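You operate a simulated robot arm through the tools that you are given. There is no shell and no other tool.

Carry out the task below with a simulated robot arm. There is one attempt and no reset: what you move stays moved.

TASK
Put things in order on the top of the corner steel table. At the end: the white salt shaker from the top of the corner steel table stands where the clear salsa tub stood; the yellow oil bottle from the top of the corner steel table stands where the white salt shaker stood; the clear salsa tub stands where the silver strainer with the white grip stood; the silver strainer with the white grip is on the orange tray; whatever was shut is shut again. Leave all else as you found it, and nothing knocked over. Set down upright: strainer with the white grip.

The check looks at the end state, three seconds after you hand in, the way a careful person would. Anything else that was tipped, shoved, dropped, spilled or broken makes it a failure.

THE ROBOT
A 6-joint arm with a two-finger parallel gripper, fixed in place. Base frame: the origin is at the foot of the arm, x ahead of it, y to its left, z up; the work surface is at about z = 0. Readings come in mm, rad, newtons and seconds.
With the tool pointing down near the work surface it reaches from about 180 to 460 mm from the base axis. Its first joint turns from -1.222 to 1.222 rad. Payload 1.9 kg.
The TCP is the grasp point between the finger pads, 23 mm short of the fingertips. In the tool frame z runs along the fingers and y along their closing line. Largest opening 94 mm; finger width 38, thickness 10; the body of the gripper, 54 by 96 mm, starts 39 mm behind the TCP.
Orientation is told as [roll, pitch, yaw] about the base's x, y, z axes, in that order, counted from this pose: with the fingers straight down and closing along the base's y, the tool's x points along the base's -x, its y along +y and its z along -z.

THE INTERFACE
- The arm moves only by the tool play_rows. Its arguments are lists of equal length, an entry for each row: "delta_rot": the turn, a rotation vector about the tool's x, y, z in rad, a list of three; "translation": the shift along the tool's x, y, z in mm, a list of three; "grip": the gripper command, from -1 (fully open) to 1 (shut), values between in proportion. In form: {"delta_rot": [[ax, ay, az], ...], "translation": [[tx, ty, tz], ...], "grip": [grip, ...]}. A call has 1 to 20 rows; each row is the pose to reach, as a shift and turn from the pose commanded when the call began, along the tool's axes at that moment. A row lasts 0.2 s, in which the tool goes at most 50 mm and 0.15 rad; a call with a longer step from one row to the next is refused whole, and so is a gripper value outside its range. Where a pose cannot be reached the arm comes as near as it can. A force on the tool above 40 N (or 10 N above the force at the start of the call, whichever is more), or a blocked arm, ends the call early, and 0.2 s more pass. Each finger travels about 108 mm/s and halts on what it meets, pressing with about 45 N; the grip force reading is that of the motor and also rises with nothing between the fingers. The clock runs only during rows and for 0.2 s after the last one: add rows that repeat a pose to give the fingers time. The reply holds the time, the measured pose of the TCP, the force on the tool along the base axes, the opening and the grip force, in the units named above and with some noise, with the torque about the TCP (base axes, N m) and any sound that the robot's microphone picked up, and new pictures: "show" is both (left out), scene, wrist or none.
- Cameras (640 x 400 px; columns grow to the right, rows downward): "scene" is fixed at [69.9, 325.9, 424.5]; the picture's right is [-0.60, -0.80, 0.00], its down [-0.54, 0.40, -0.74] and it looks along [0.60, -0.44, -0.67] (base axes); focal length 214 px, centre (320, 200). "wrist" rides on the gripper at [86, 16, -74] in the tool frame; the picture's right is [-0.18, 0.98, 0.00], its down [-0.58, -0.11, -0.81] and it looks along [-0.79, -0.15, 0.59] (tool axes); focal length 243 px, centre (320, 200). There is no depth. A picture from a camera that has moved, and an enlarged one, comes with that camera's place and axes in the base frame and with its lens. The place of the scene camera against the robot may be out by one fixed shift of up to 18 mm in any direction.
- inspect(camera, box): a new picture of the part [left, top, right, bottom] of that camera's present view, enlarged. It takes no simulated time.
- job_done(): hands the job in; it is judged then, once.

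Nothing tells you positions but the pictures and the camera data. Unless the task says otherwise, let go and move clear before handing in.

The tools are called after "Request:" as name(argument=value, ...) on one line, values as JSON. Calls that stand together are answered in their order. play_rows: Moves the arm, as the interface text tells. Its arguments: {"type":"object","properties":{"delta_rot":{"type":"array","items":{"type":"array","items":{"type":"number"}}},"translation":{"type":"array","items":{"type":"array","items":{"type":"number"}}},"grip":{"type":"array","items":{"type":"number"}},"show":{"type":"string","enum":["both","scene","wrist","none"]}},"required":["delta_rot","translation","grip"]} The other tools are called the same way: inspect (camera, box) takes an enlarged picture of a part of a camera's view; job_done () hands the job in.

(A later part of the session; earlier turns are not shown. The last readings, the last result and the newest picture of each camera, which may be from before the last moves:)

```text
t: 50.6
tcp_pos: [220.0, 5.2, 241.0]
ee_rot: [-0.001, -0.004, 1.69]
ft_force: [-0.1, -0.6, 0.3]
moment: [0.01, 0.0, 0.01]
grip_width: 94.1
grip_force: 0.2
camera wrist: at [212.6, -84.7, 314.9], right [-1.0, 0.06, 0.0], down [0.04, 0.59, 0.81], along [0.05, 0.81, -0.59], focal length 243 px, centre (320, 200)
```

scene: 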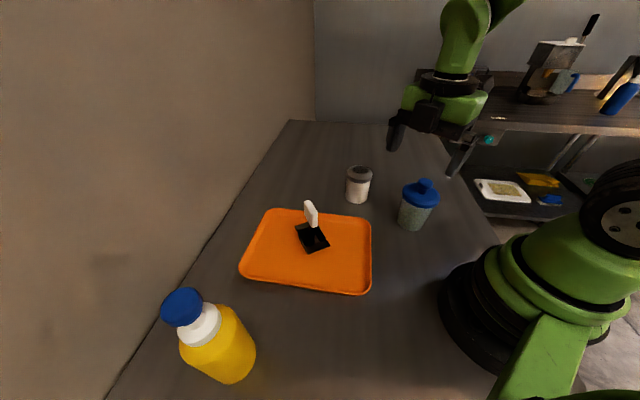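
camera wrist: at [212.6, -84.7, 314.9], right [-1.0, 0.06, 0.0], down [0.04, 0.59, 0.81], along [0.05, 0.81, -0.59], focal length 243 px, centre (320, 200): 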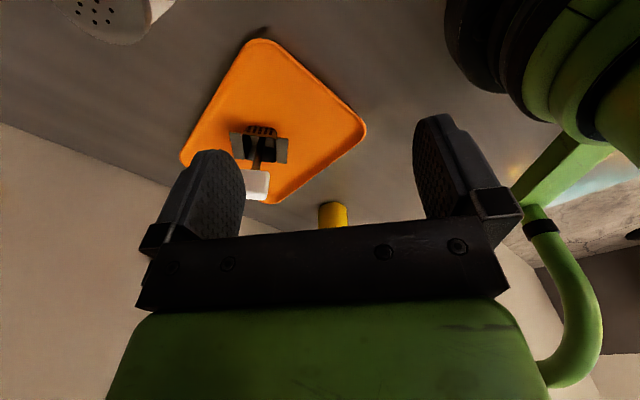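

Everything stands as placed. Next I'll turn the tool back and take a measuring look at the salt shaker.

Request:
play_rows(delta_rot=[[0, 0, 0.138], [0, 0, 0.275], [0, 0, 0.413], [0, 0, 0.551], [0, 0, 0.688], [0, 0, 0.826], [0, 0, 0.964], [0, 0, 1.101], [0, 0, 1.239], [0, 0, 1.377], [0, 0, 1.514], [0, 0, 1.652], [0, 0, 1.79], [0, 0, 1.79]], translation=[[3.4, -5.8, 1.5], [6.8, -11.6, 3.1], [10.2, -17.4, 4.6], [13.6, -23.2, 6.2], [17, -29, 7.7], [20.4, -34.8, 9.2], [23.9, -40.5, 10.8], [27.3, -46.3, 12.3], [30.7, -52.1, 13.8], [34.1, -57.9, 15.4], [37.5, -63.7, 16.9], [40.9, -69.5, 18.5], [44.3, -75.3, 20], [44.3, -75.3, 20]], grip=[-1, -1, -1, -1, -1, -1, -1, -1, -1, -1, -1, -1, -1, -1])

Request:
inspect(camera="wrist", box=[220, 20, 420, 180])

```text
t: 53.6
tcp_pos: [300.5, -28.8, 220.0]
ee_rot: [-0.001, 0.0, -0.101]
ft_force: [0.5, 0.1, 1.2]
moment: [0.02, -0.01, 0.0]
grip_width: 93.8
grip_force: 0.0
camera wrist: at [214.2, -6.1, 294.5], right [0.28, 0.96, 0.0], down [0.57, -0.17, 0.81], along [0.77, -0.23, -0.59], focal length 243 px, centre (320, 200)
```

scene: 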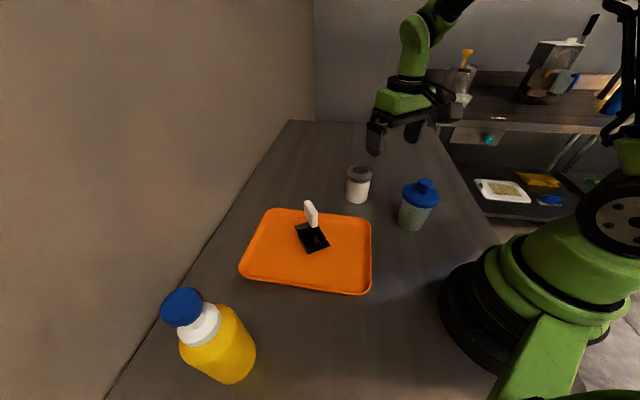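
wrist: 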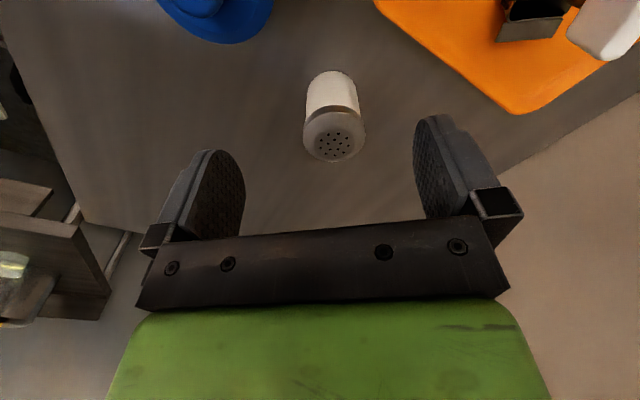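

```text
2.50 times, centred on (320, 100) of wrist
camera zoom: at [214.2, -6.1, 294.5], right [0.28, 0.96, 0.0], down [0.57, -0.17, 0.81], along [0.77, -0.23, -0.59], focal length 606 px, centre (320, 450)
```

zoom: 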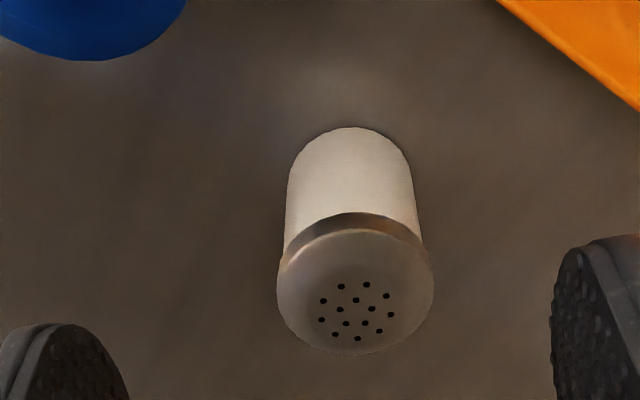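

The shaker stands at about (382,-38), body about 63 mm, cap about 68 mm wide, and about 88 mm tall. I'll go above it with open fingers.

Request:
play_rows(delta_rot=[[0, 0, 0], [0, 0, 0], [0, 0, 0], [0, 0, 0], [0, 0, 0]], translation=[[-27, -0.3, 28], [-55, -0.6, 56], [-82, -0.9, 85], [-82, -0.9, 85], [-82, -0.9, 85]], grip=[-1, -1, -1, -1, -1])

Request:
inspect(camera="scene", box=[300, 110, 420, 230])

```text
t: 54.8
tcp_pos: [381.2, -38.5, 136.2]
ee_rot: [0.0, -0.001, -0.099]
ft_force: [-0.1, 0.1, -0.5]
moment: [0.0, -0.02, -0.01]
grip_width: 93.8
grip_force: 0.1
camera wrist: at [295.2, -15.6, 211.5], right [0.28, 0.96, 0.0], down [0.57, -0.17, 0.81], along [0.77, -0.23, -0.59], focal length 243 px, centre (320, 200)
```

scene: 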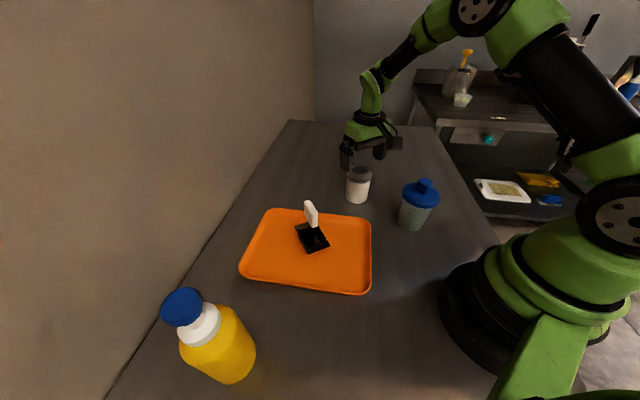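
wrist: 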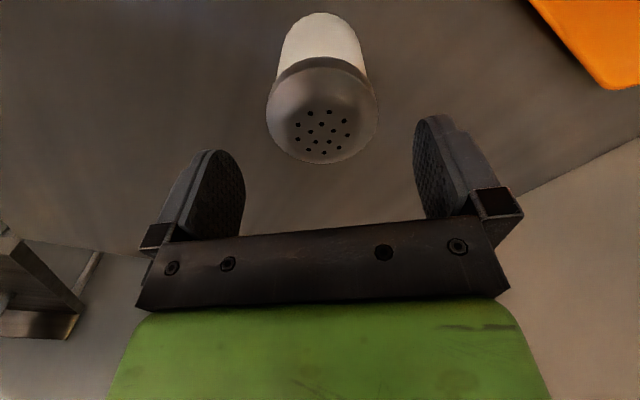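

```text
3.33 times, centred on (360, 170) of scene
camera zoom: at [69.9, 325.9, 424.5], right [-0.6, -0.8, 0.0], down [-0.54, 0.4, -0.74], along [0.6, -0.44, -0.67], focal length 715 px, centre (187, 300)
```

zoom: 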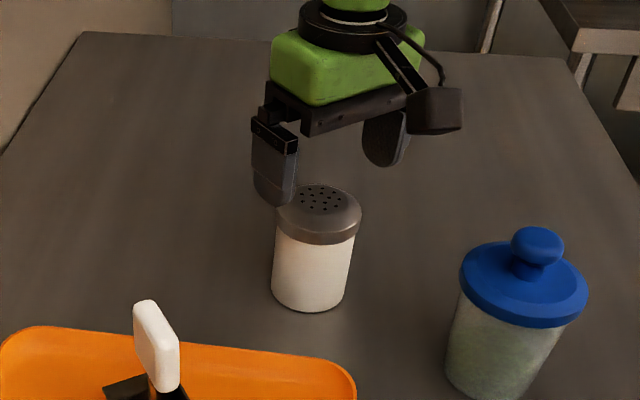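

The shaker is centred under the gripper to within about a millimetre. I'll descend around it to z≈57.

Request:
play_rows(delta_rot=[[0, 0, 0], [0, 0, 0], [0, 0, 0], [0, 0, 0], [0, 0, 0]], translation=[[0, -0.5, 25], [0, -0.5, 50], [0, -0.5, 68], [0, -0.5, 79], [0, -0.5, 79]], grip=[-1, -1, -1, -1, -1])

Request:
inspect(camera="scene", box=[300, 130, 420, 230])

```text
t: 56.0
tcp_pos: [381.2, -39.2, 55.5]
ee_rot: [0.001, -0.003, -0.098]
ft_force: [0.5, 0.5, -0.3]
moment: [-0.01, -0.01, -0.04]
grip_width: 94.0
grip_force: 0.0
camera wrist: at [295.2, -15.9, 131.1], right [0.28, 0.96, 0.0], down [0.57, -0.17, 0.81], along [0.77, -0.23, -0.59], focal length 243 px, centre (320, 200)
```

scene: 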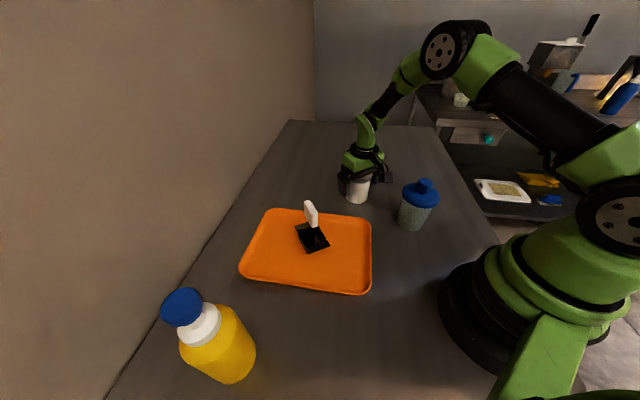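
wrist: 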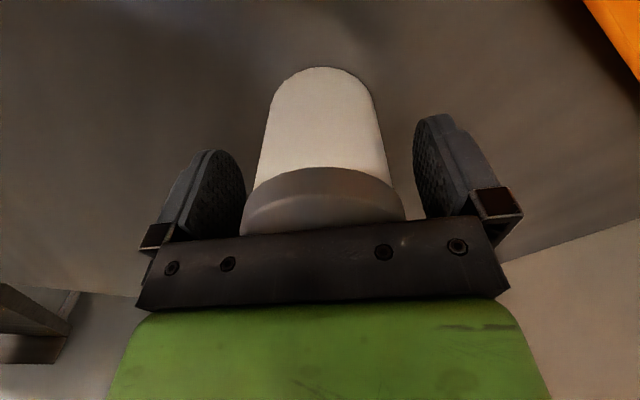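

```text
4.00 times, centred on (360, 180) of scene
camera zoom: at [69.9, 325.9, 424.5], right [-0.6, -0.8, 0.0], down [-0.54, 0.4, -0.74], along [0.6, -0.44, -0.67], focal length 858 px, centre (160, 280)
```

zoom: 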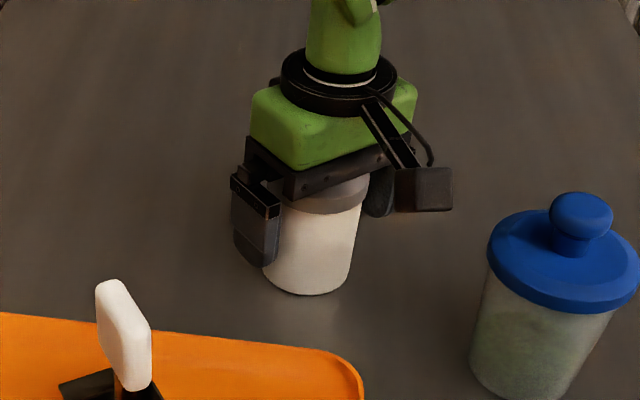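

The shaker sits centrally between the pads with no contact force; I'll close.

Request:
play_rows(delta_rot=[[0, 0, 0], [0, 0, 0], [0, 0, 0], [0, 0, 0]], translation=[[0, 0, 0], [0, 0, 0], [0, 0, 0], [0, 0, 0]], grip=[1, 1, 1, 1])

```text
t: 57.0
tcp_pos: [381.6, -39.2, 57.0]
ee_rot: [0.0, -0.002, -0.1]
ft_force: [1.1, 0.6, -0.5]
moment: [-0.03, -0.05, 0.02]
grip_width: 63.0
grip_force: 44.8
camera wrist: at [295.1, -15.8, 131.3], right [0.28, 0.96, 0.0], down [0.57, -0.17, 0.81], along [0.77, -0.23, -0.59], focal length 243 px, centre (320, 200)
```

scene: 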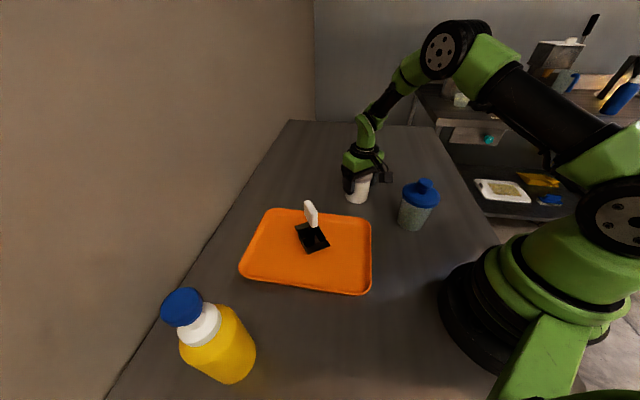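
wrist: 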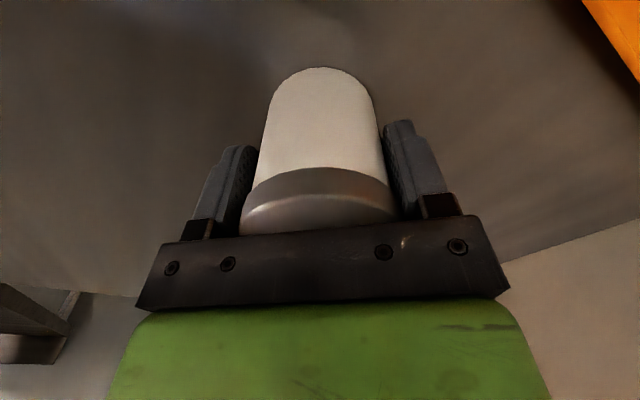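

Gripped at 63 mm on the body. I'll lift 70 mm and check it hangs straight.

Request:
play_rows(delta_rot=[[0, 0, 0], [0, 0, 0], [0, 0, 0], [0, 0, 0], [0, 0, 0]], translation=[[0, 0, -8], [0, 0, -24], [0, 0, -48], [0, 0, -70], [0, 0, -70]], grip=[1, 1, 1, 1, 1])

Request:
inspect(camera="scene", box=[300, 100, 420, 220])

```text
t: 58.2
tcp_pos: [382.6, -39.3, 125.4]
ee_rot: [0.0, -0.001, -0.097]
ft_force: [0.0, -0.2, -1.3]
moment: [-0.02, 0.04, 0.01]
grip_width: 63.0
grip_force: 45.4
camera wrist: at [296.7, -16.7, 199.1], right [0.28, 0.96, 0.0], down [0.57, -0.17, 0.81], along [0.77, -0.23, -0.59], focal length 243 px, centre (320, 200)
```

scene: 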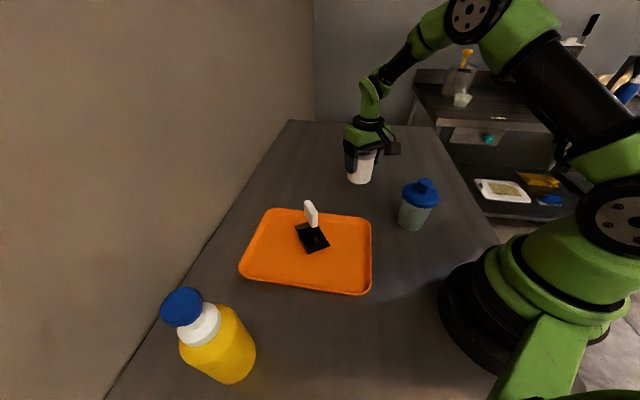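
wrist: 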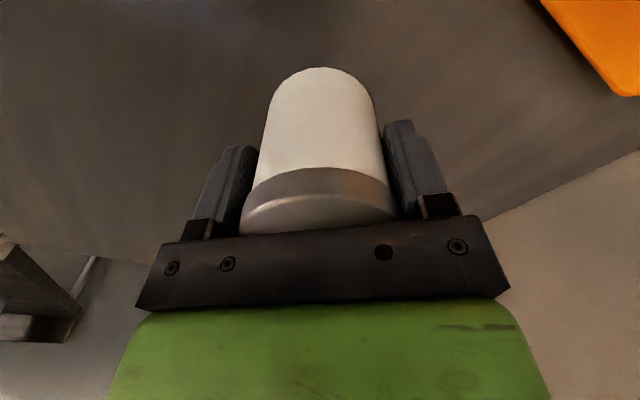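

```text
3.33 times, centred on (360, 160) of scene
camera zoom: at [69.9, 325.9, 424.5], right [-0.6, -0.8, 0.0], down [-0.54, 0.4, -0.74], along [0.6, -0.44, -0.67], focal length 715 px, centre (187, 333)
```

zoom: 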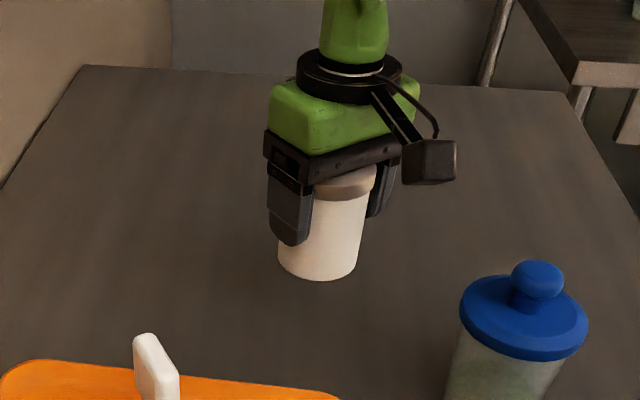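

The shaker hangs upright. I'll carry it to above the tub's old place at about (271.5,-267.5).

Request:
play_rows(delta_rot=[[0, 0, 0.085], [0, 0, 0.17], [0, 0, 0.255], [0, 0, 0.34], [0, 0, 0.425], [0, 0, 0.51], [0, 0, 0.595], [0, 0, 0.68], [0, 0, 0.68], [0, 0, 0.68]], translation=[[11, -29.8, 0], [22.1, -59.5, 0], [33.1, -89.3, 0], [44.2, -119, 0], [55.2, -148.8, 0], [66.2, -178.5, 0], [77.3, -208.3, 0], [88.3, -238, 0], [88.3, -238, 0], [88.3, -238, 0]], grip=[1, 1, 1, 1, 1, 1, 1, 1, 1, 1])

Request:
inspect(camera="scene", box=[380, 90, 500, 220])

```text
t: 60.4
tcp_pos: [268.3, -267.8, 126.0]
ee_rot: [-0.001, 0.0, -0.781]
ft_force: [-0.5, -0.3, -2.3]
moment: [0.03, 0.0, -0.01]
grip_width: 63.2
grip_force: 45.4
camera wrist: at [216.7, -195.7, 199.9], right [0.82, 0.57, 0.0], down [0.34, -0.49, 0.81], along [0.46, -0.66, -0.59], focal length 243 px, centre (320, 200)
```

scene: 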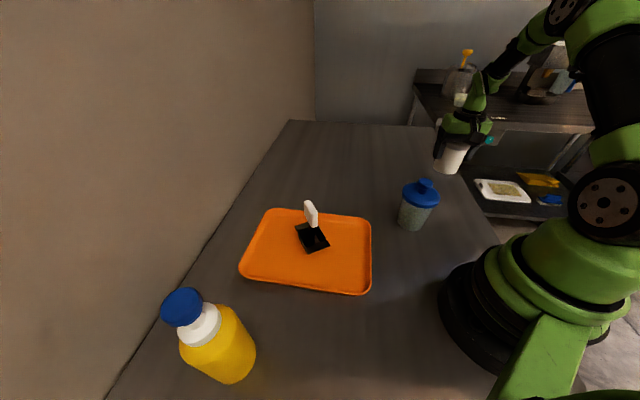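
wrist: 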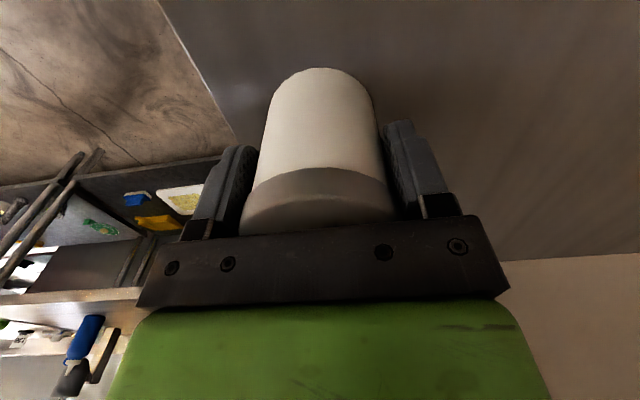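

```text
3.08 times, centred on (440, 155) of scene
camera zoom: at [69.9, 325.9, 424.5], right [-0.6, -0.8, 0.0], down [-0.54, 0.4, -0.74], along [0.6, -0.44, -0.67], focal length 660 px, centre (-49, 338)
```

zoom: 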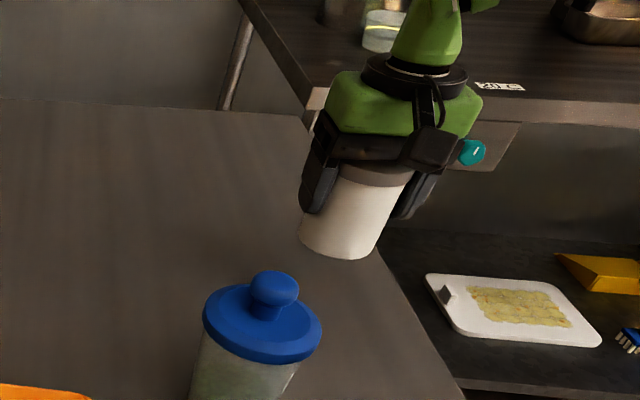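

I'm about 3 mm off in x; I'll correct that and lower to just above the table.

Request:
play_rows(delta_rot=[[0, 0, 0], [0, 0, 0], [0, 0, 0], [0, 0, 0], [0, 0, 0]], translation=[[-1.9, 2.3, 20], [-1.9, 2.3, 40], [-1.9, 2.3, 55], [-1.9, 2.3, 62], [-1.9, 2.3, 62]], grip=[1, 1, 1, 1, 1])

Request:
inspect(camera="scene", box=[380, 100, 500, 230])

```text
t: 61.6
tcp_pos: [271.6, -267.0, 62.3]
ee_rot: [-0.001, 0.0, -0.778]
ft_force: [0.0, -0.7, -2.2]
moment: [0.02, -0.01, -0.01]
grip_width: 63.1
grip_force: 45.1
camera wrist: at [220.1, -196.0, 137.4], right [0.82, 0.57, 0.0], down [0.34, -0.49, 0.81], along [0.46, -0.66, -0.59], focal length 243 px, centre (320, 200)
```

scene: 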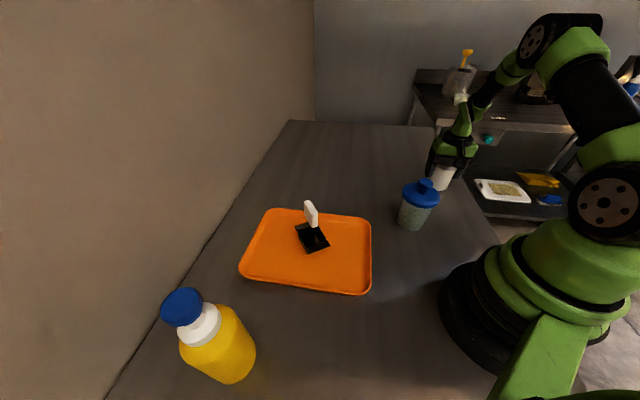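
wrist: 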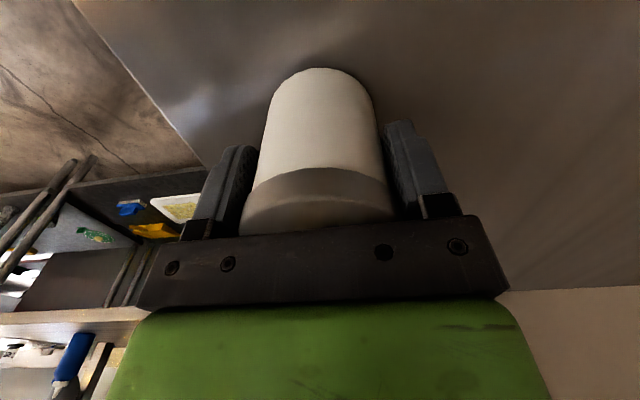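

```text
3.08 times, centred on (440, 165) of scene
camera zoom: at [69.9, 325.9, 424.5], right [-0.6, -0.8, 0.0], down [-0.54, 0.4, -0.74], along [0.6, -0.44, -0.67], focal length 660 px, centre (-49, 308)
```

zoom: 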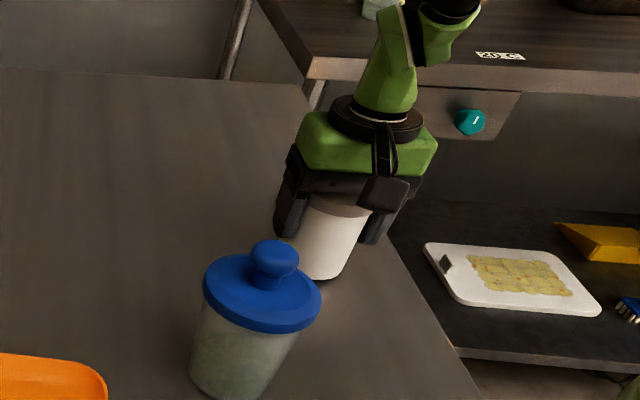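

Position (271.6,-267.0), about 6 mm above the table. I'll ease it down while watching the force.

Request:
play_rows(delta_rot=[[0, 0, 0], [0, 0, 0], [0, 0, 0]], translation=[[0, 0, 1.5], [0, 0, 3], [0, 0, 3]], grip=[1, 1, 1], show="none")

Request:
play_rows(delta_rot=[[0, 0, 0], [0, 0, 0]], translation=[[0, 0, 1.2], [0, 0, 1.2]], grip=[1, 1], show="none")

```text
t: 62.4
tcp_pos: [271.3, -266.0, 60.3]
ee_rot: [0.0, 0.0, -0.779]
ft_force: [0.2, 0.2, -1.9]
moment: [0.02, 0.01, 0.04]
grip_width: 63.1
grip_force: 44.8
```

```text
t: 63.0
tcp_pos: [272.0, -267.8, 59.0]
ee_rot: [0.0, -0.001, -0.779]
ft_force: [0.0, -0.1, -2.1]
moment: [0.01, -0.01, 0.0]
grip_width: 63.3
grip_force: 44.6
```

Request:
play_rows(delta_rot=[[0, 0, 0], [0, 0, 0]], translation=[[0, 0, 1.2], [0, 0, 1.2]], grip=[1, 1], show="none")

Request:
play_rows(delta_rot=[[0, 0, 0], [0, 0, 0]], translation=[[0, 0, 0.8], [0, 0, 0.8]], grip=[1, 1], show="none")

```text
t: 63.6
tcp_pos: [272.7, -267.3, 56.5]
ee_rot: [0.001, -0.001, -0.779]
ft_force: [0.1, -0.6, -2.2]
moment: [0.02, -0.03, 0.02]
grip_width: 63.0
grip_force: 45.2
```

```text
t: 64.2
tcp_pos: [271.3, -268.1, 58.1]
ee_rot: [0.001, 0.0, -0.777]
ft_force: [-0.1, 0.1, -1.5]
moment: [0.04, -0.01, -0.01]
grip_width: 63.3
grip_force: 44.9
```

Request:
play_rows(delta_rot=[[0, 0, 0], [0, 0, 0]], translation=[[0, 0, 0.8], [0, 0, 0.8]], grip=[1, 1], show="none")

Request:
play_rows(delta_rot=[[0, 0, 0], [0, 0, 0]], translation=[[0, 0, 0.5], [0, 0, 0.5]], grip=[1, 1], show="none")

```text
t: 64.8
tcp_pos: [273.0, -266.7, 56.2]
ee_rot: [0.002, -0.001, -0.778]
ft_force: [-4.2, 1.4, 9.7]
moment: [-0.01, 0.26, 0.0]
grip_width: 63.2
grip_force: 45.0
```

```text
t: 65.4
tcp_pos: [273.5, -268.0, 56.9]
ee_rot: [0.002, -0.002, -0.78]
ft_force: [-7.7, 5.7, 34.3]
moment: [0.14, 0.3, -0.09]
grip_width: 63.1
grip_force: 45.3
```

The shaker is down firmly. I'll relieve the press by about a millimetre and open the fingers.

Request:
play_rows(delta_rot=[[0, 0, 0], [0, 0, 0], [0, 0, 0], [0, 0, 0], [0, 0, 0]], translation=[[0, 0, -0.8], [0, 0, -0.8], [0, 0, -0.8], [0, 0, -0.8], [0, 0, -0.8]], grip=[1, -0.5, -0.75, -1, -1])

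Request:
inspect(camera="scene", box=[380, 100, 500, 230])

```text
t: 66.6
tcp_pos: [272.4, -266.2, 56.0]
ee_rot: [-0.001, 0.0, -0.778]
ft_force: [-1.0, 0.0, -0.2]
moment: [0.0, 0.01, -0.02]
grip_width: 93.7
grip_force: 0.1
camera wrist: at [220.6, -196.1, 131.0], right [0.82, 0.57, 0.0], down [0.34, -0.49, 0.81], along [0.46, -0.66, -0.59], focal length 243 px, centre (320, 200)
```

scene: 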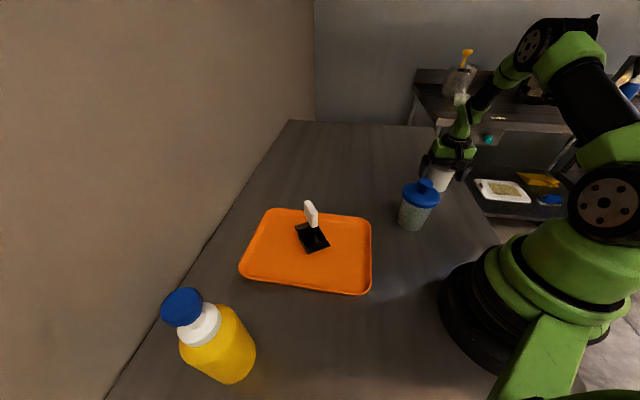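
wrist: 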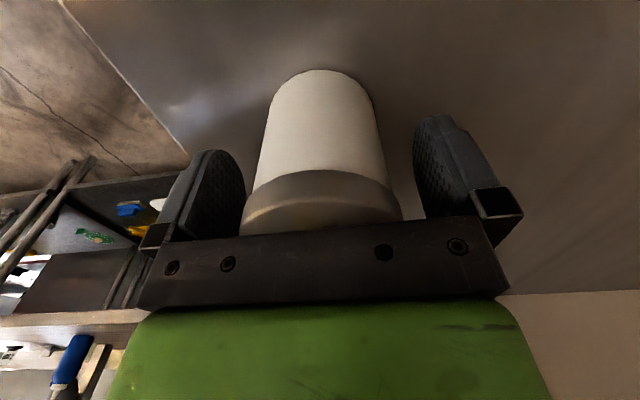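

```text
3.08 times, centred on (440, 165) of scene
camera zoom: at [69.9, 325.9, 424.5], right [-0.6, -0.8, 0.0], down [-0.54, 0.4, -0.74], along [0.6, -0.44, -0.67], focal length 660 px, centre (-49, 308)
```

zoom: 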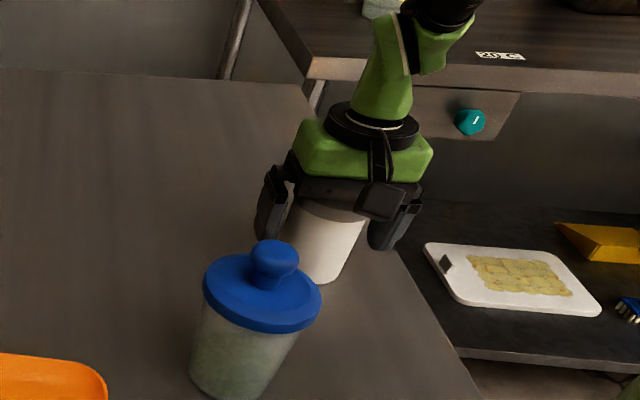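

The shaker stands free at about (272,-267). I'll rise straight up, well clear.

Request:
play_rows(delta_rot=[[0, 0, 0], [0, 0, 0], [0, 0, 0], [0, 0, 0], [0, 0, 0], [0, 0, 0]], translation=[[0, 0, -20], [0, 0, -55], [0, 0, -95], [0, 0, -140], [0, 0, -180], [0, 0, -180]], grip=[-1, -1, -1, -1, -1, -1])

Request:
inspect(camera="scene", box=[360, 130, 500, 240])

```text
t: 68.0
tcp_pos: [273.9, -268.4, 239.4]
ee_rot: [-0.001, 0.0, -0.779]
ft_force: [-0.2, -0.8, -0.1]
moment: [-0.02, -0.02, -0.01]
grip_width: 94.2
grip_force: 0.0
camera wrist: at [222.1, -197.2, 313.7], right [0.82, 0.57, 0.0], down [0.34, -0.49, 0.81], along [0.46, -0.66, -0.59], focal length 243 px, centre (320, 200)
```

scene: 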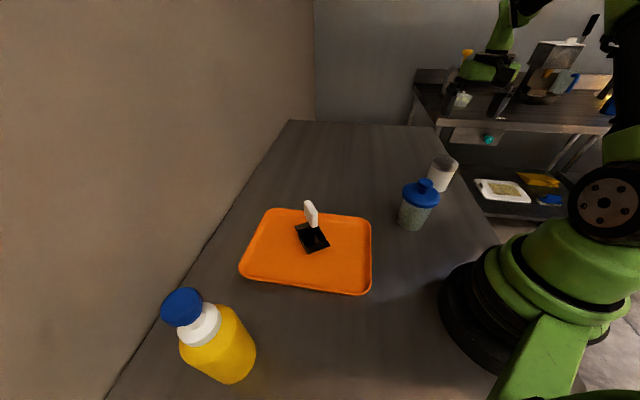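
wrist: 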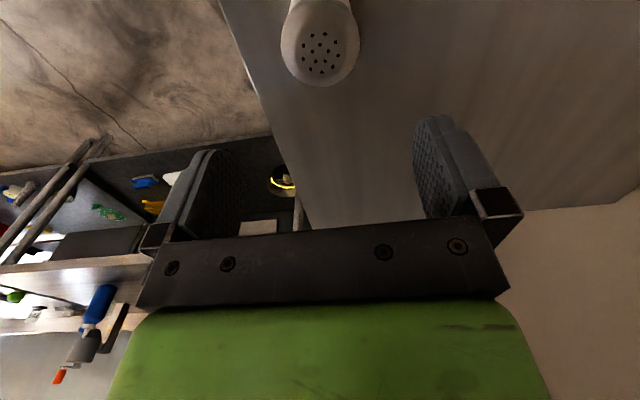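

```text
3.64 times, centred on (430, 185) of scene
camera zoom: at [69.9, 325.9, 424.5], right [-0.6, -0.8, 0.0], down [-0.54, 0.4, -0.74], along [0.6, -0.44, -0.67], focal length 780 px, centre (-80, 254)
```

zoom: 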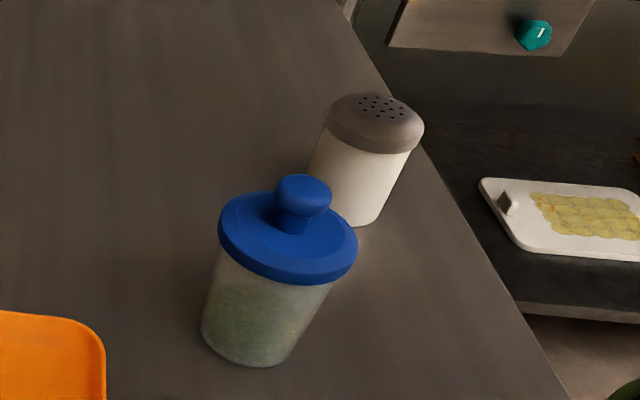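

The shaker stands where the tub was, and the tub where the strainer was. Now I'll swing round at safe height to face the oil bottle.

Request:
play_rows(delta_rot=[[0, 0, -0.132], [0, 0, -0.264], [0, 0, -0.395], [0, 0, -0.527], [0, 0, -0.659], [0, 0, -0.791], [0, 0, -0.922], [0, 0, -1.054], [0, 0, -1.186], [0, 0, -1.318], [0, 0, -1.45], [0, 0, -1.581], [0, 0, -1.713], [0, 0, -1.845], [0, 0, -1.845]], translation=[[33, 19.8, 0], [66, 39.6, 0], [99, 59.4, 0], [132, 79.3, 0], [165, 99.1, 0], [198, 118.9, 0], [231, 138.7, 0], [264, 158.5, 0], [297, 178.3, 0], [330, 198.1, 0], [363, 218, 0], [396, 237.8, 0], [429, 257.6, 0], [462, 277.4, 0], [462, 277.4, 0]], grip=[-1, -1, -1, -1, -1, -1, -1, -1, -1, -1, -1, -1, -1, -1, -1])

Request:
inspect(camera="wrist", box=[240, 20, 440, 220])

```text
t: 71.2
tcp_pos: [138.3, 251.8, 234.8]
ee_rot: [-0.001, 0.0, 1.068]
ft_force: [0.3, -0.7, 0.3]
moment: [0.0, -0.02, -0.02]
grip_width: 93.9
grip_force: 0.1
camera wrist: at [82.1, 181.9, 309.8], right [-0.77, 0.64, 0.0], down [0.38, 0.46, 0.81], along [0.51, 0.62, -0.59], focal length 243 px, centre (320, 200)
```

scene: 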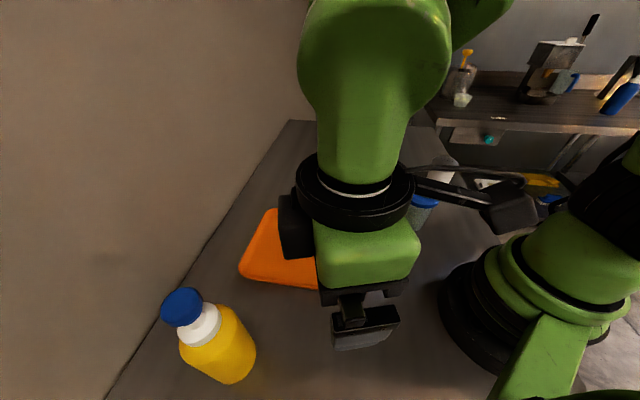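
wrist: 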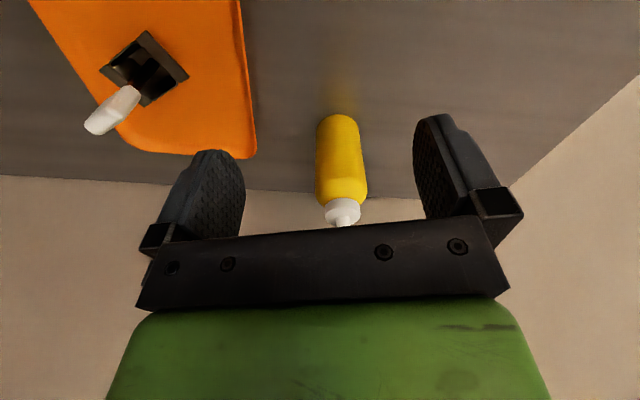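

```text
2.00 times, centred on (340, 120) of wrist
camera zoom: at [82.1, 181.9, 309.8], right [-0.77, 0.64, 0.0], down [0.38, 0.46, 0.81], along [0.51, 0.62, -0.59], focal length 485 px, centre (280, 360)
```

zoom: 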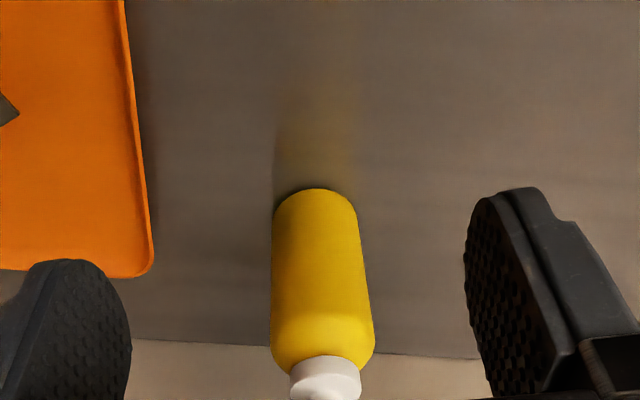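

The bottle's base is at about (213.8,386), matching the first view. I'll pitch the fingers outwards by 65° towards it, stopping about 95 mm short.

Request:
play_rows(delta_rot=[[0, -0.126, 0], [0, -0.252, 0], [0, -0.378, 0], [0, -0.504, 0], [0, -0.63, 0], [0, -0.756, 0], [0, -0.882, 0], [0, -1.008, 0], [0, -1.134, 0], [0, -1.134, 0]], translation=[[-6.4, -0.1, 9.4], [-12.8, -0.3, 18.8], [-19.3, -0.4, 28.3], [-25.7, -0.5, 37.7], [-32.1, -0.7, 47.1], [-38.5, -0.8, 56.5], [-44.9, -0.9, 66], [-51.4, -1.1, 75.4], [-57.8, -1.2, 84.8], [-57.8, -1.2, 84.8]], grip=[-1, -1, -1, -1, -1, -1, -1, -1, -1, -1])

Request:
inspect(camera="scene", box=[140, 200, 460, 400])

```text
t: 73.4
tcp_pos: [168.9, 305.3, 150.2]
ee_rot: [0.002, -1.135, 1.064]
ft_force: [0.0, 0.0, -0.8]
moment: [-0.01, 0.01, 0.0]
grip_width: 94.0
grip_force: 0.1
camera wrist: at [102.5, 220.5, 104.3], right [-0.82, 0.54, 0.17], down [-0.14, -0.48, 0.87], along [0.55, 0.69, 0.47], focal length 243 px, centre (320, 200)
```

scene: 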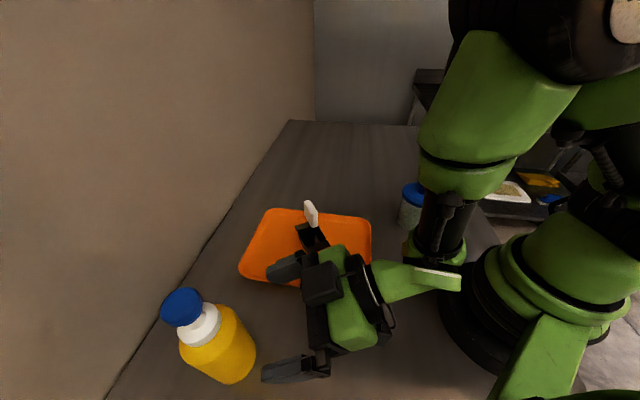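
wrist: 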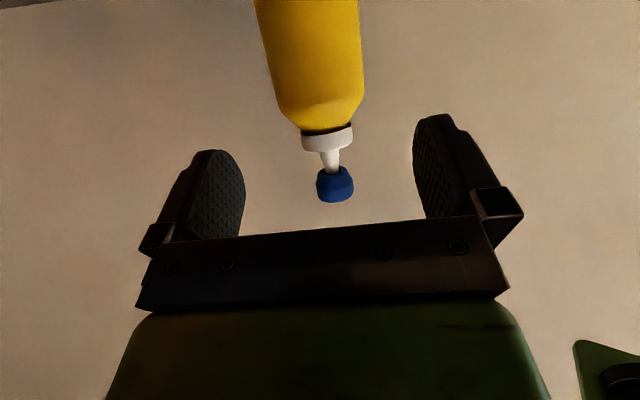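

```text
2.00 times, centred on (300, 300) of scene
camera zoom: at [69.9, 325.9, 424.5], right [-0.6, -0.8, 0.0], down [-0.54, 0.4, -0.74], along [0.6, -0.44, -0.67], focal length 429 px, centre (360, 0)
```

zoom: 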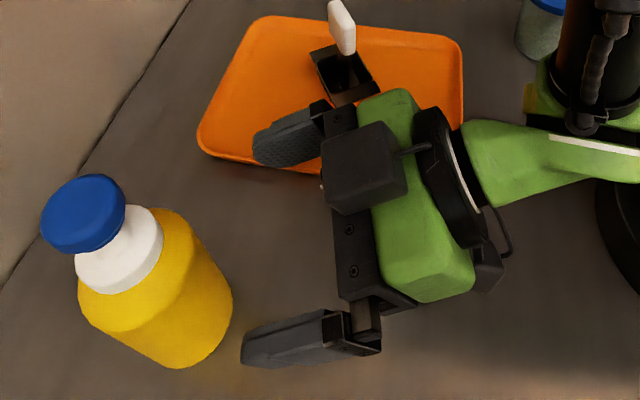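

There's a second dark box on the upper side of the gripper that could come near the bottle's cap. I'll enlarge it before advancing.

Request:
inspect(camera="scene", box=[240, 220, 420, 400])

Request:
inspect(camera="wrist", box=[220, 0, 420, 220])

```text
2.22 times, centred on (330, 310) of scene
camera zoom: at [69.9, 325.9, 424.5], right [-0.6, -0.8, 0.0], down [-0.54, 0.4, -0.74], along [0.6, -0.44, -0.67], focal length 477 px, centre (298, -44)
```

zoom: 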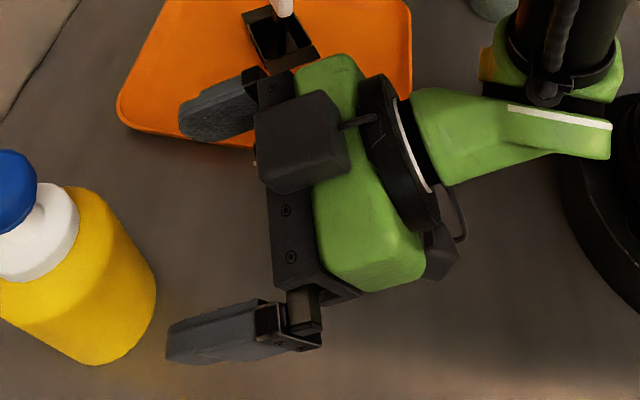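

```text
1.82 times, centred on (320, 110) of wrist
camera zoom: at [102.5, 220.5, 104.3], right [-0.82, 0.54, 0.17], down [-0.14, -0.48, 0.87], along [0.55, 0.69, 0.47], focal length 441 px, centre (320, 364)
```

zoom: 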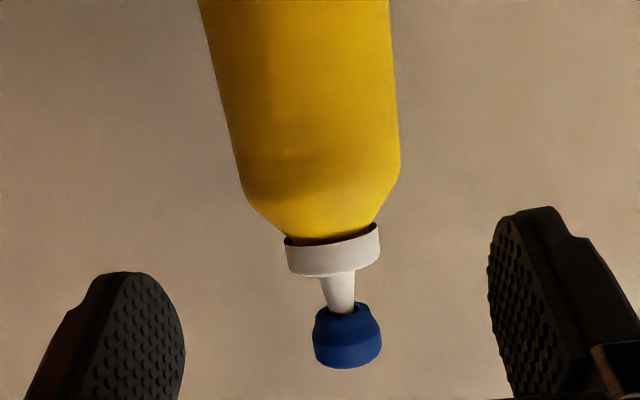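

The upper box ends about 45 mm off the tool axis and well behind the palm, so it will clear the cap. I'll advance about 60% of the way, fingers open around the bottle.

Request:
play_rows(delta_rot=[[0, 0, 0], [0, 0, 0], [0, 0, 0], [0, 0, 0], [0, 0, 0]], translation=[[3.4, 0, 16.4], [6.8, 0, 32.7], [10.2, 0, 49.1], [12.2, 0, 58.9], [12.2, 0, 58.9]], grip=[-1, -1, -1, -1, -1])

Request:
inspect(camera="scene", box=[140, 220, 340, 400])

Request:
inspect(camera="wrist", box=[140, 0, 500, 240])

```text
t: 74.6
tcp_pos: [191.7, 348.6, 116.5]
ee_rot: [-0.001, -1.135, 1.066]
ft_force: [0.2, 0.1, -0.8]
moment: [-0.02, 0.01, -0.01]
grip_width: 93.8
grip_force: 0.1
camera wrist: at [126.5, 264.1, 69.1], right [-0.82, 0.54, 0.17], down [-0.14, -0.48, 0.87], along [0.55, 0.69, 0.47], focal length 243 px, centre (320, 200)
```

scene: 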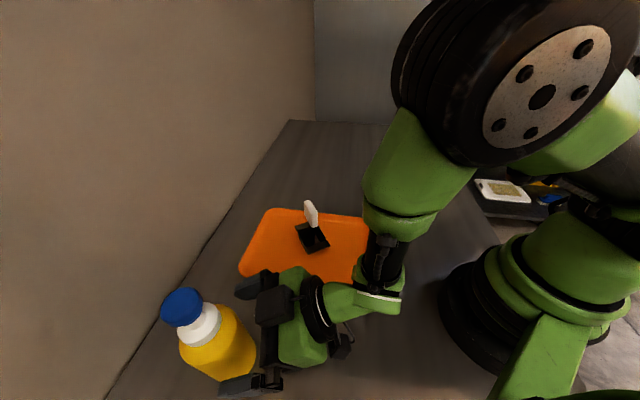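
wrist: 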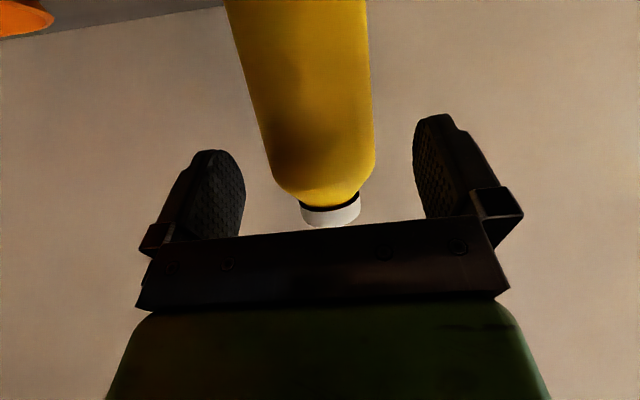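

```text
2.22 times, centred on (240, 310) of scene
camera zoom: at [69.9, 325.9, 424.5], right [-0.6, -0.8, 0.0], down [-0.54, 0.4, -0.74], along [0.6, -0.44, -0.67], focal length 477 px, centre (498, -44)
```

zoom: 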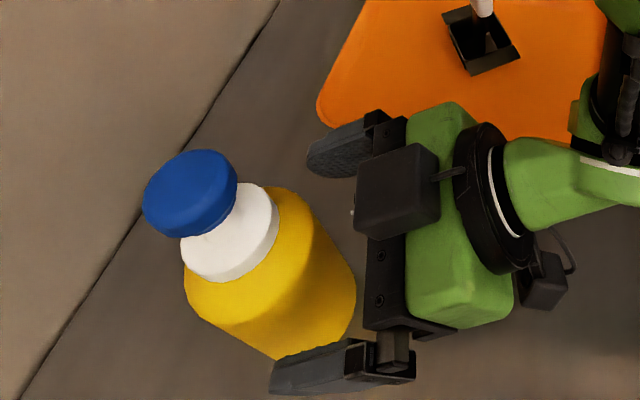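

```text
1.67 times, centred on (320, 120) of wrist
camera zoom: at [126.5, 264.1, 69.1], right [-0.82, 0.54, 0.17], down [-0.14, -0.48, 0.87], along [0.55, 0.69, 0.47], focal length 404 px, centre (320, 333)
```

zoom: 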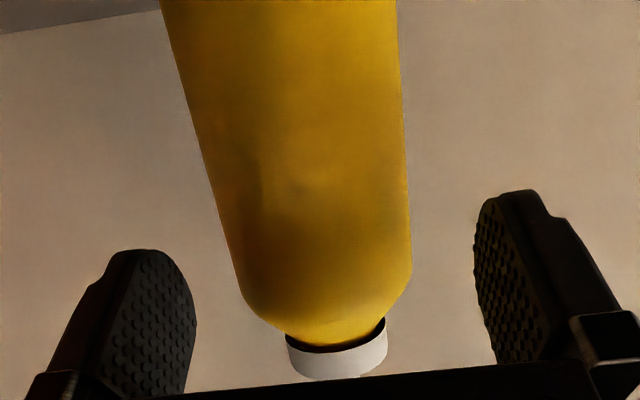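

Fingers straddle the bottle line with about 1 mm side error. I'll advance the rest, to 12 mm short of its axis at z≈90.

Request:
play_rows(delta_rot=[[0, 0, 0], [0, 0, 0], [0, 0, 0], [0, 0, 0], [0, 0, 0]], translation=[[3.5, -1, 10], [6, -1, 20], [8.5, -1, 30], [10.7, -1, 39.7], [10.7, -1, 39.7]], grip=[-1, -1, -1, -1, -1])

Request:
inspect(camera="scene", box=[140, 240, 320, 400])

Request:
inspect(camera="wrist", box=[140, 0, 500, 240])

```text
t: 75.8
tcp_pos: [206.0, 373.9, 90.0]
ee_rot: [-0.001, -1.135, 1.065]
ft_force: [0.9, -0.4, 0.0]
moment: [-0.02, 0.03, 0.02]
grip_width: 93.6
grip_force: 0.1
camera wrist: at [140.5, 289.2, 43.0], right [-0.82, 0.54, 0.17], down [-0.14, -0.48, 0.87], along [0.55, 0.69, 0.47], focal length 243 px, centre (320, 200)
```

scene: 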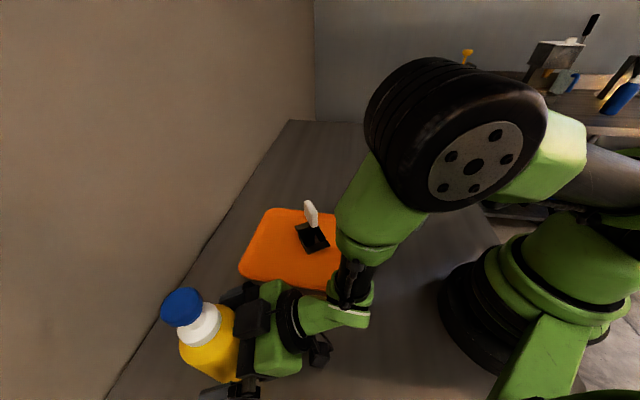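
wrist: 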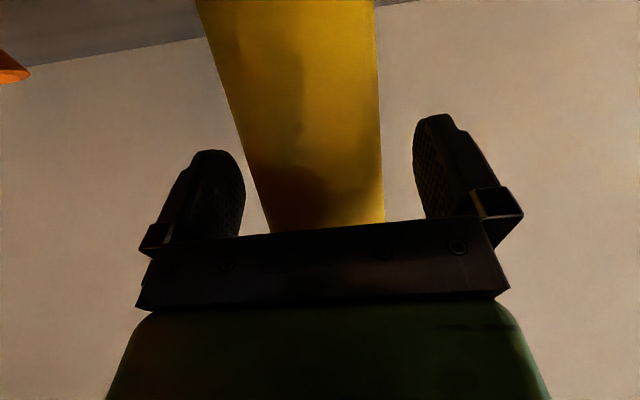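

```text
2.50 times, centred on (230, 320) of scene
camera zoom: at [69.9, 325.9, 424.5], right [-0.6, -0.8, 0.0], down [-0.54, 0.4, -0.74], along [0.6, -0.44, -0.67], focal length 536 px, centre (545, -100)
```

zoom: 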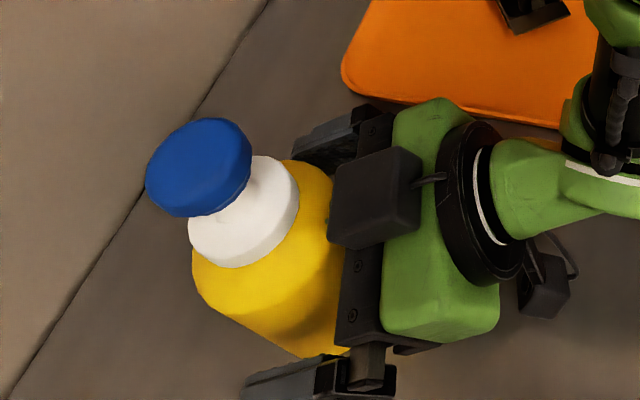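

```text
1.67 times, centred on (320, 120) of wrist
camera zoom: at [140.5, 289.2, 43.0], right [-0.82, 0.54, 0.17], down [-0.14, -0.48, 0.87], along [0.55, 0.69, 0.47], focal length 404 px, centre (320, 333)
```

zoom: 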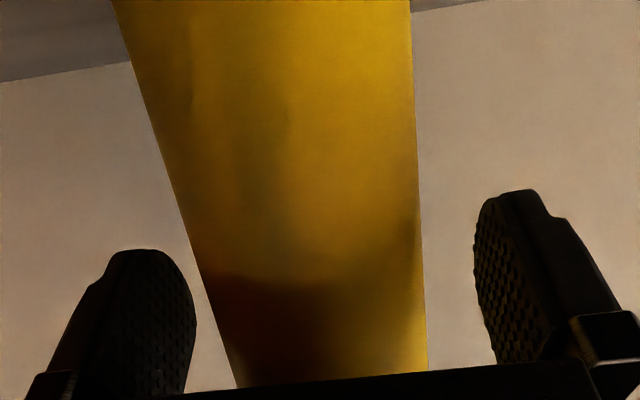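

The pads are beside the bottle's body about 14 mm short of its axis, no contact. I'll close.

Request:
play_rows(delta_rot=[[0, 0, 0], [0, 0, 0], [0, 0, 0], [0, 0, 0]], translation=[[0, 0, 0], [0, 0, 0], [0, 0, 0], [0, 0, 0]], grip=[1, 1, 1, 1])

Request:
inspect(camera="scene", box=[140, 240, 320, 400])

```text
t: 76.8
tcp_pos: [207.5, 373.9, 89.9]
ee_rot: [0.001, -1.134, 1.064]
ft_force: [-0.5, 0.6, 0.5]
moment: [0.05, 0.02, -0.02]
grip_width: 63.8
grip_force: 44.7
camera wrist: at [140.5, 289.1, 43.1], right [-0.82, 0.54, 0.17], down [-0.14, -0.48, 0.87], along [0.55, 0.69, 0.47], focal length 243 px, centre (320, 200)
```

scene: 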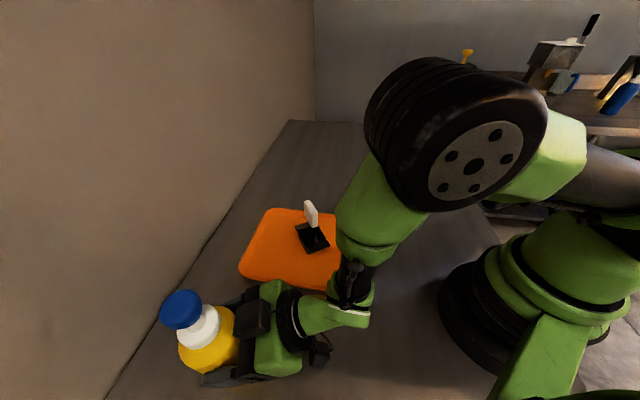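
wrist: 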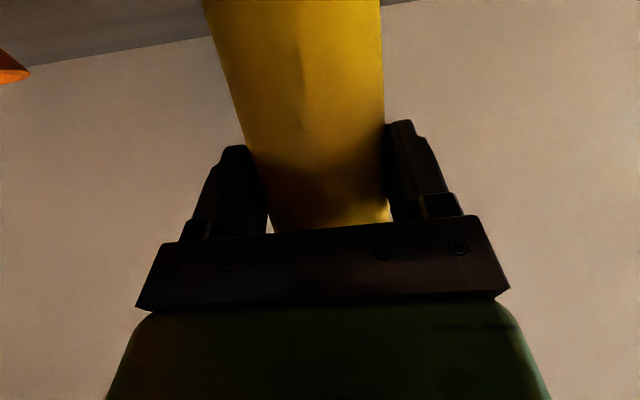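

```text
2.50 times, centred on (230, 320) of scene
camera zoom: at [69.9, 325.9, 424.5], right [-0.6, -0.8, 0.0], down [-0.54, 0.4, -0.74], along [0.6, -0.44, -0.67], focal length 536 px, centre (545, -100)
```

zoom: 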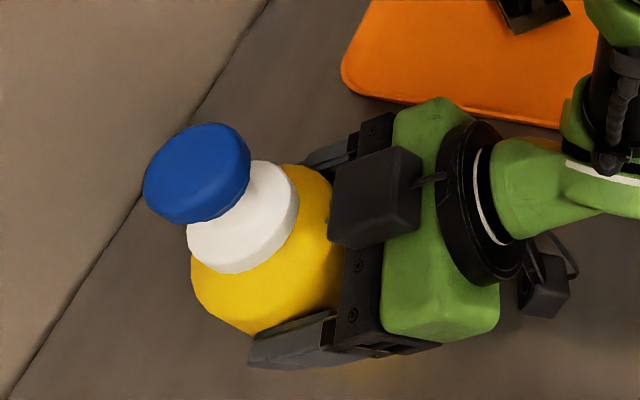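

Gripped at 63.8 mm. I'll lift 15 mm gently and check the hold.

Request:
play_rows(delta_rot=[[0, 0, 0], [0, 0, 0], [0, 0, 0], [0, 0, 0]], translation=[[-4.5, 0, -2.1], [-9.1, 0, -4.2], [-13.6, 0, -6.3], [-13.6, 0, -6.3]], grip=[1, 1, 1, 1])

Request:
inspect(camera="scene", box=[140, 240, 320, 400])

```text
t: 77.8
tcp_pos: [205.6, 375.2, 105.8]
ee_rot: [0.0, -1.135, 1.067]
ft_force: [0.0, -0.4, -2.7]
moment: [0.0, 0.04, 0.02]
grip_width: 63.8
grip_force: 45.1
camera wrist: at [140.3, 289.8, 58.8], right [-0.82, 0.54, 0.17], down [-0.14, -0.48, 0.87], along [0.55, 0.69, 0.47], focal length 243 px, centre (320, 200)
```

scene: 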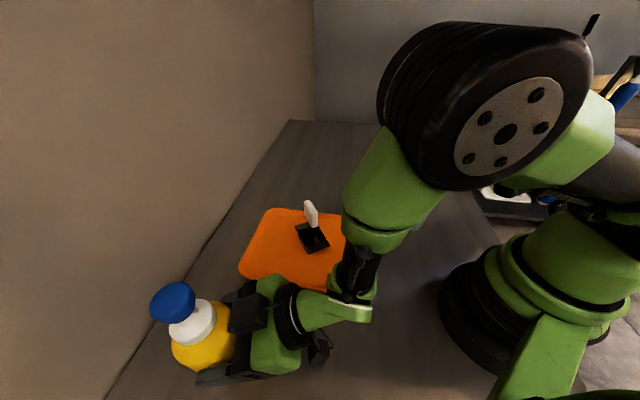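
wrist: 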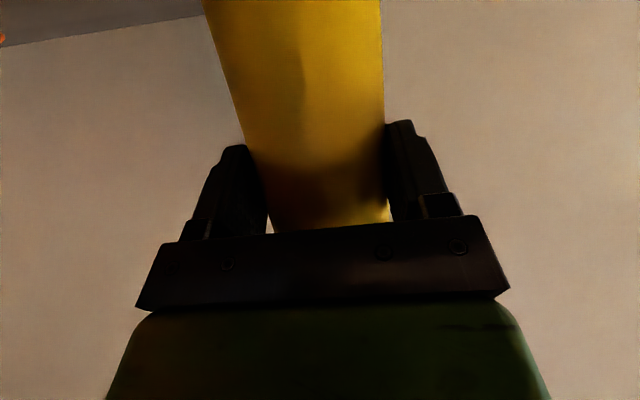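

```text
2.50 times, centred on (230, 320) of scene
camera zoom: at [69.9, 325.9, 424.5], right [-0.6, -0.8, 0.0], down [-0.54, 0.4, -0.74], along [0.6, -0.44, -0.67], focal length 536 px, centre (545, -100)
```

zoom: 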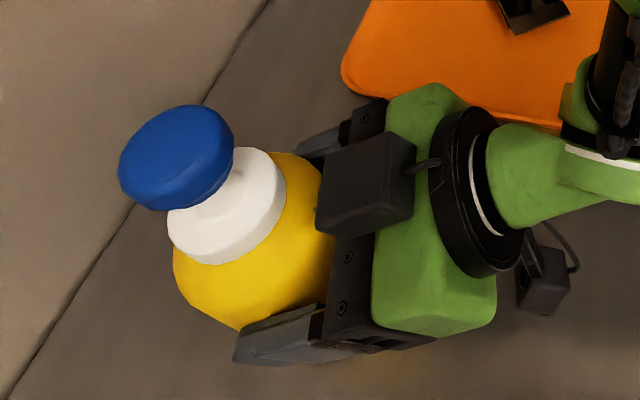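

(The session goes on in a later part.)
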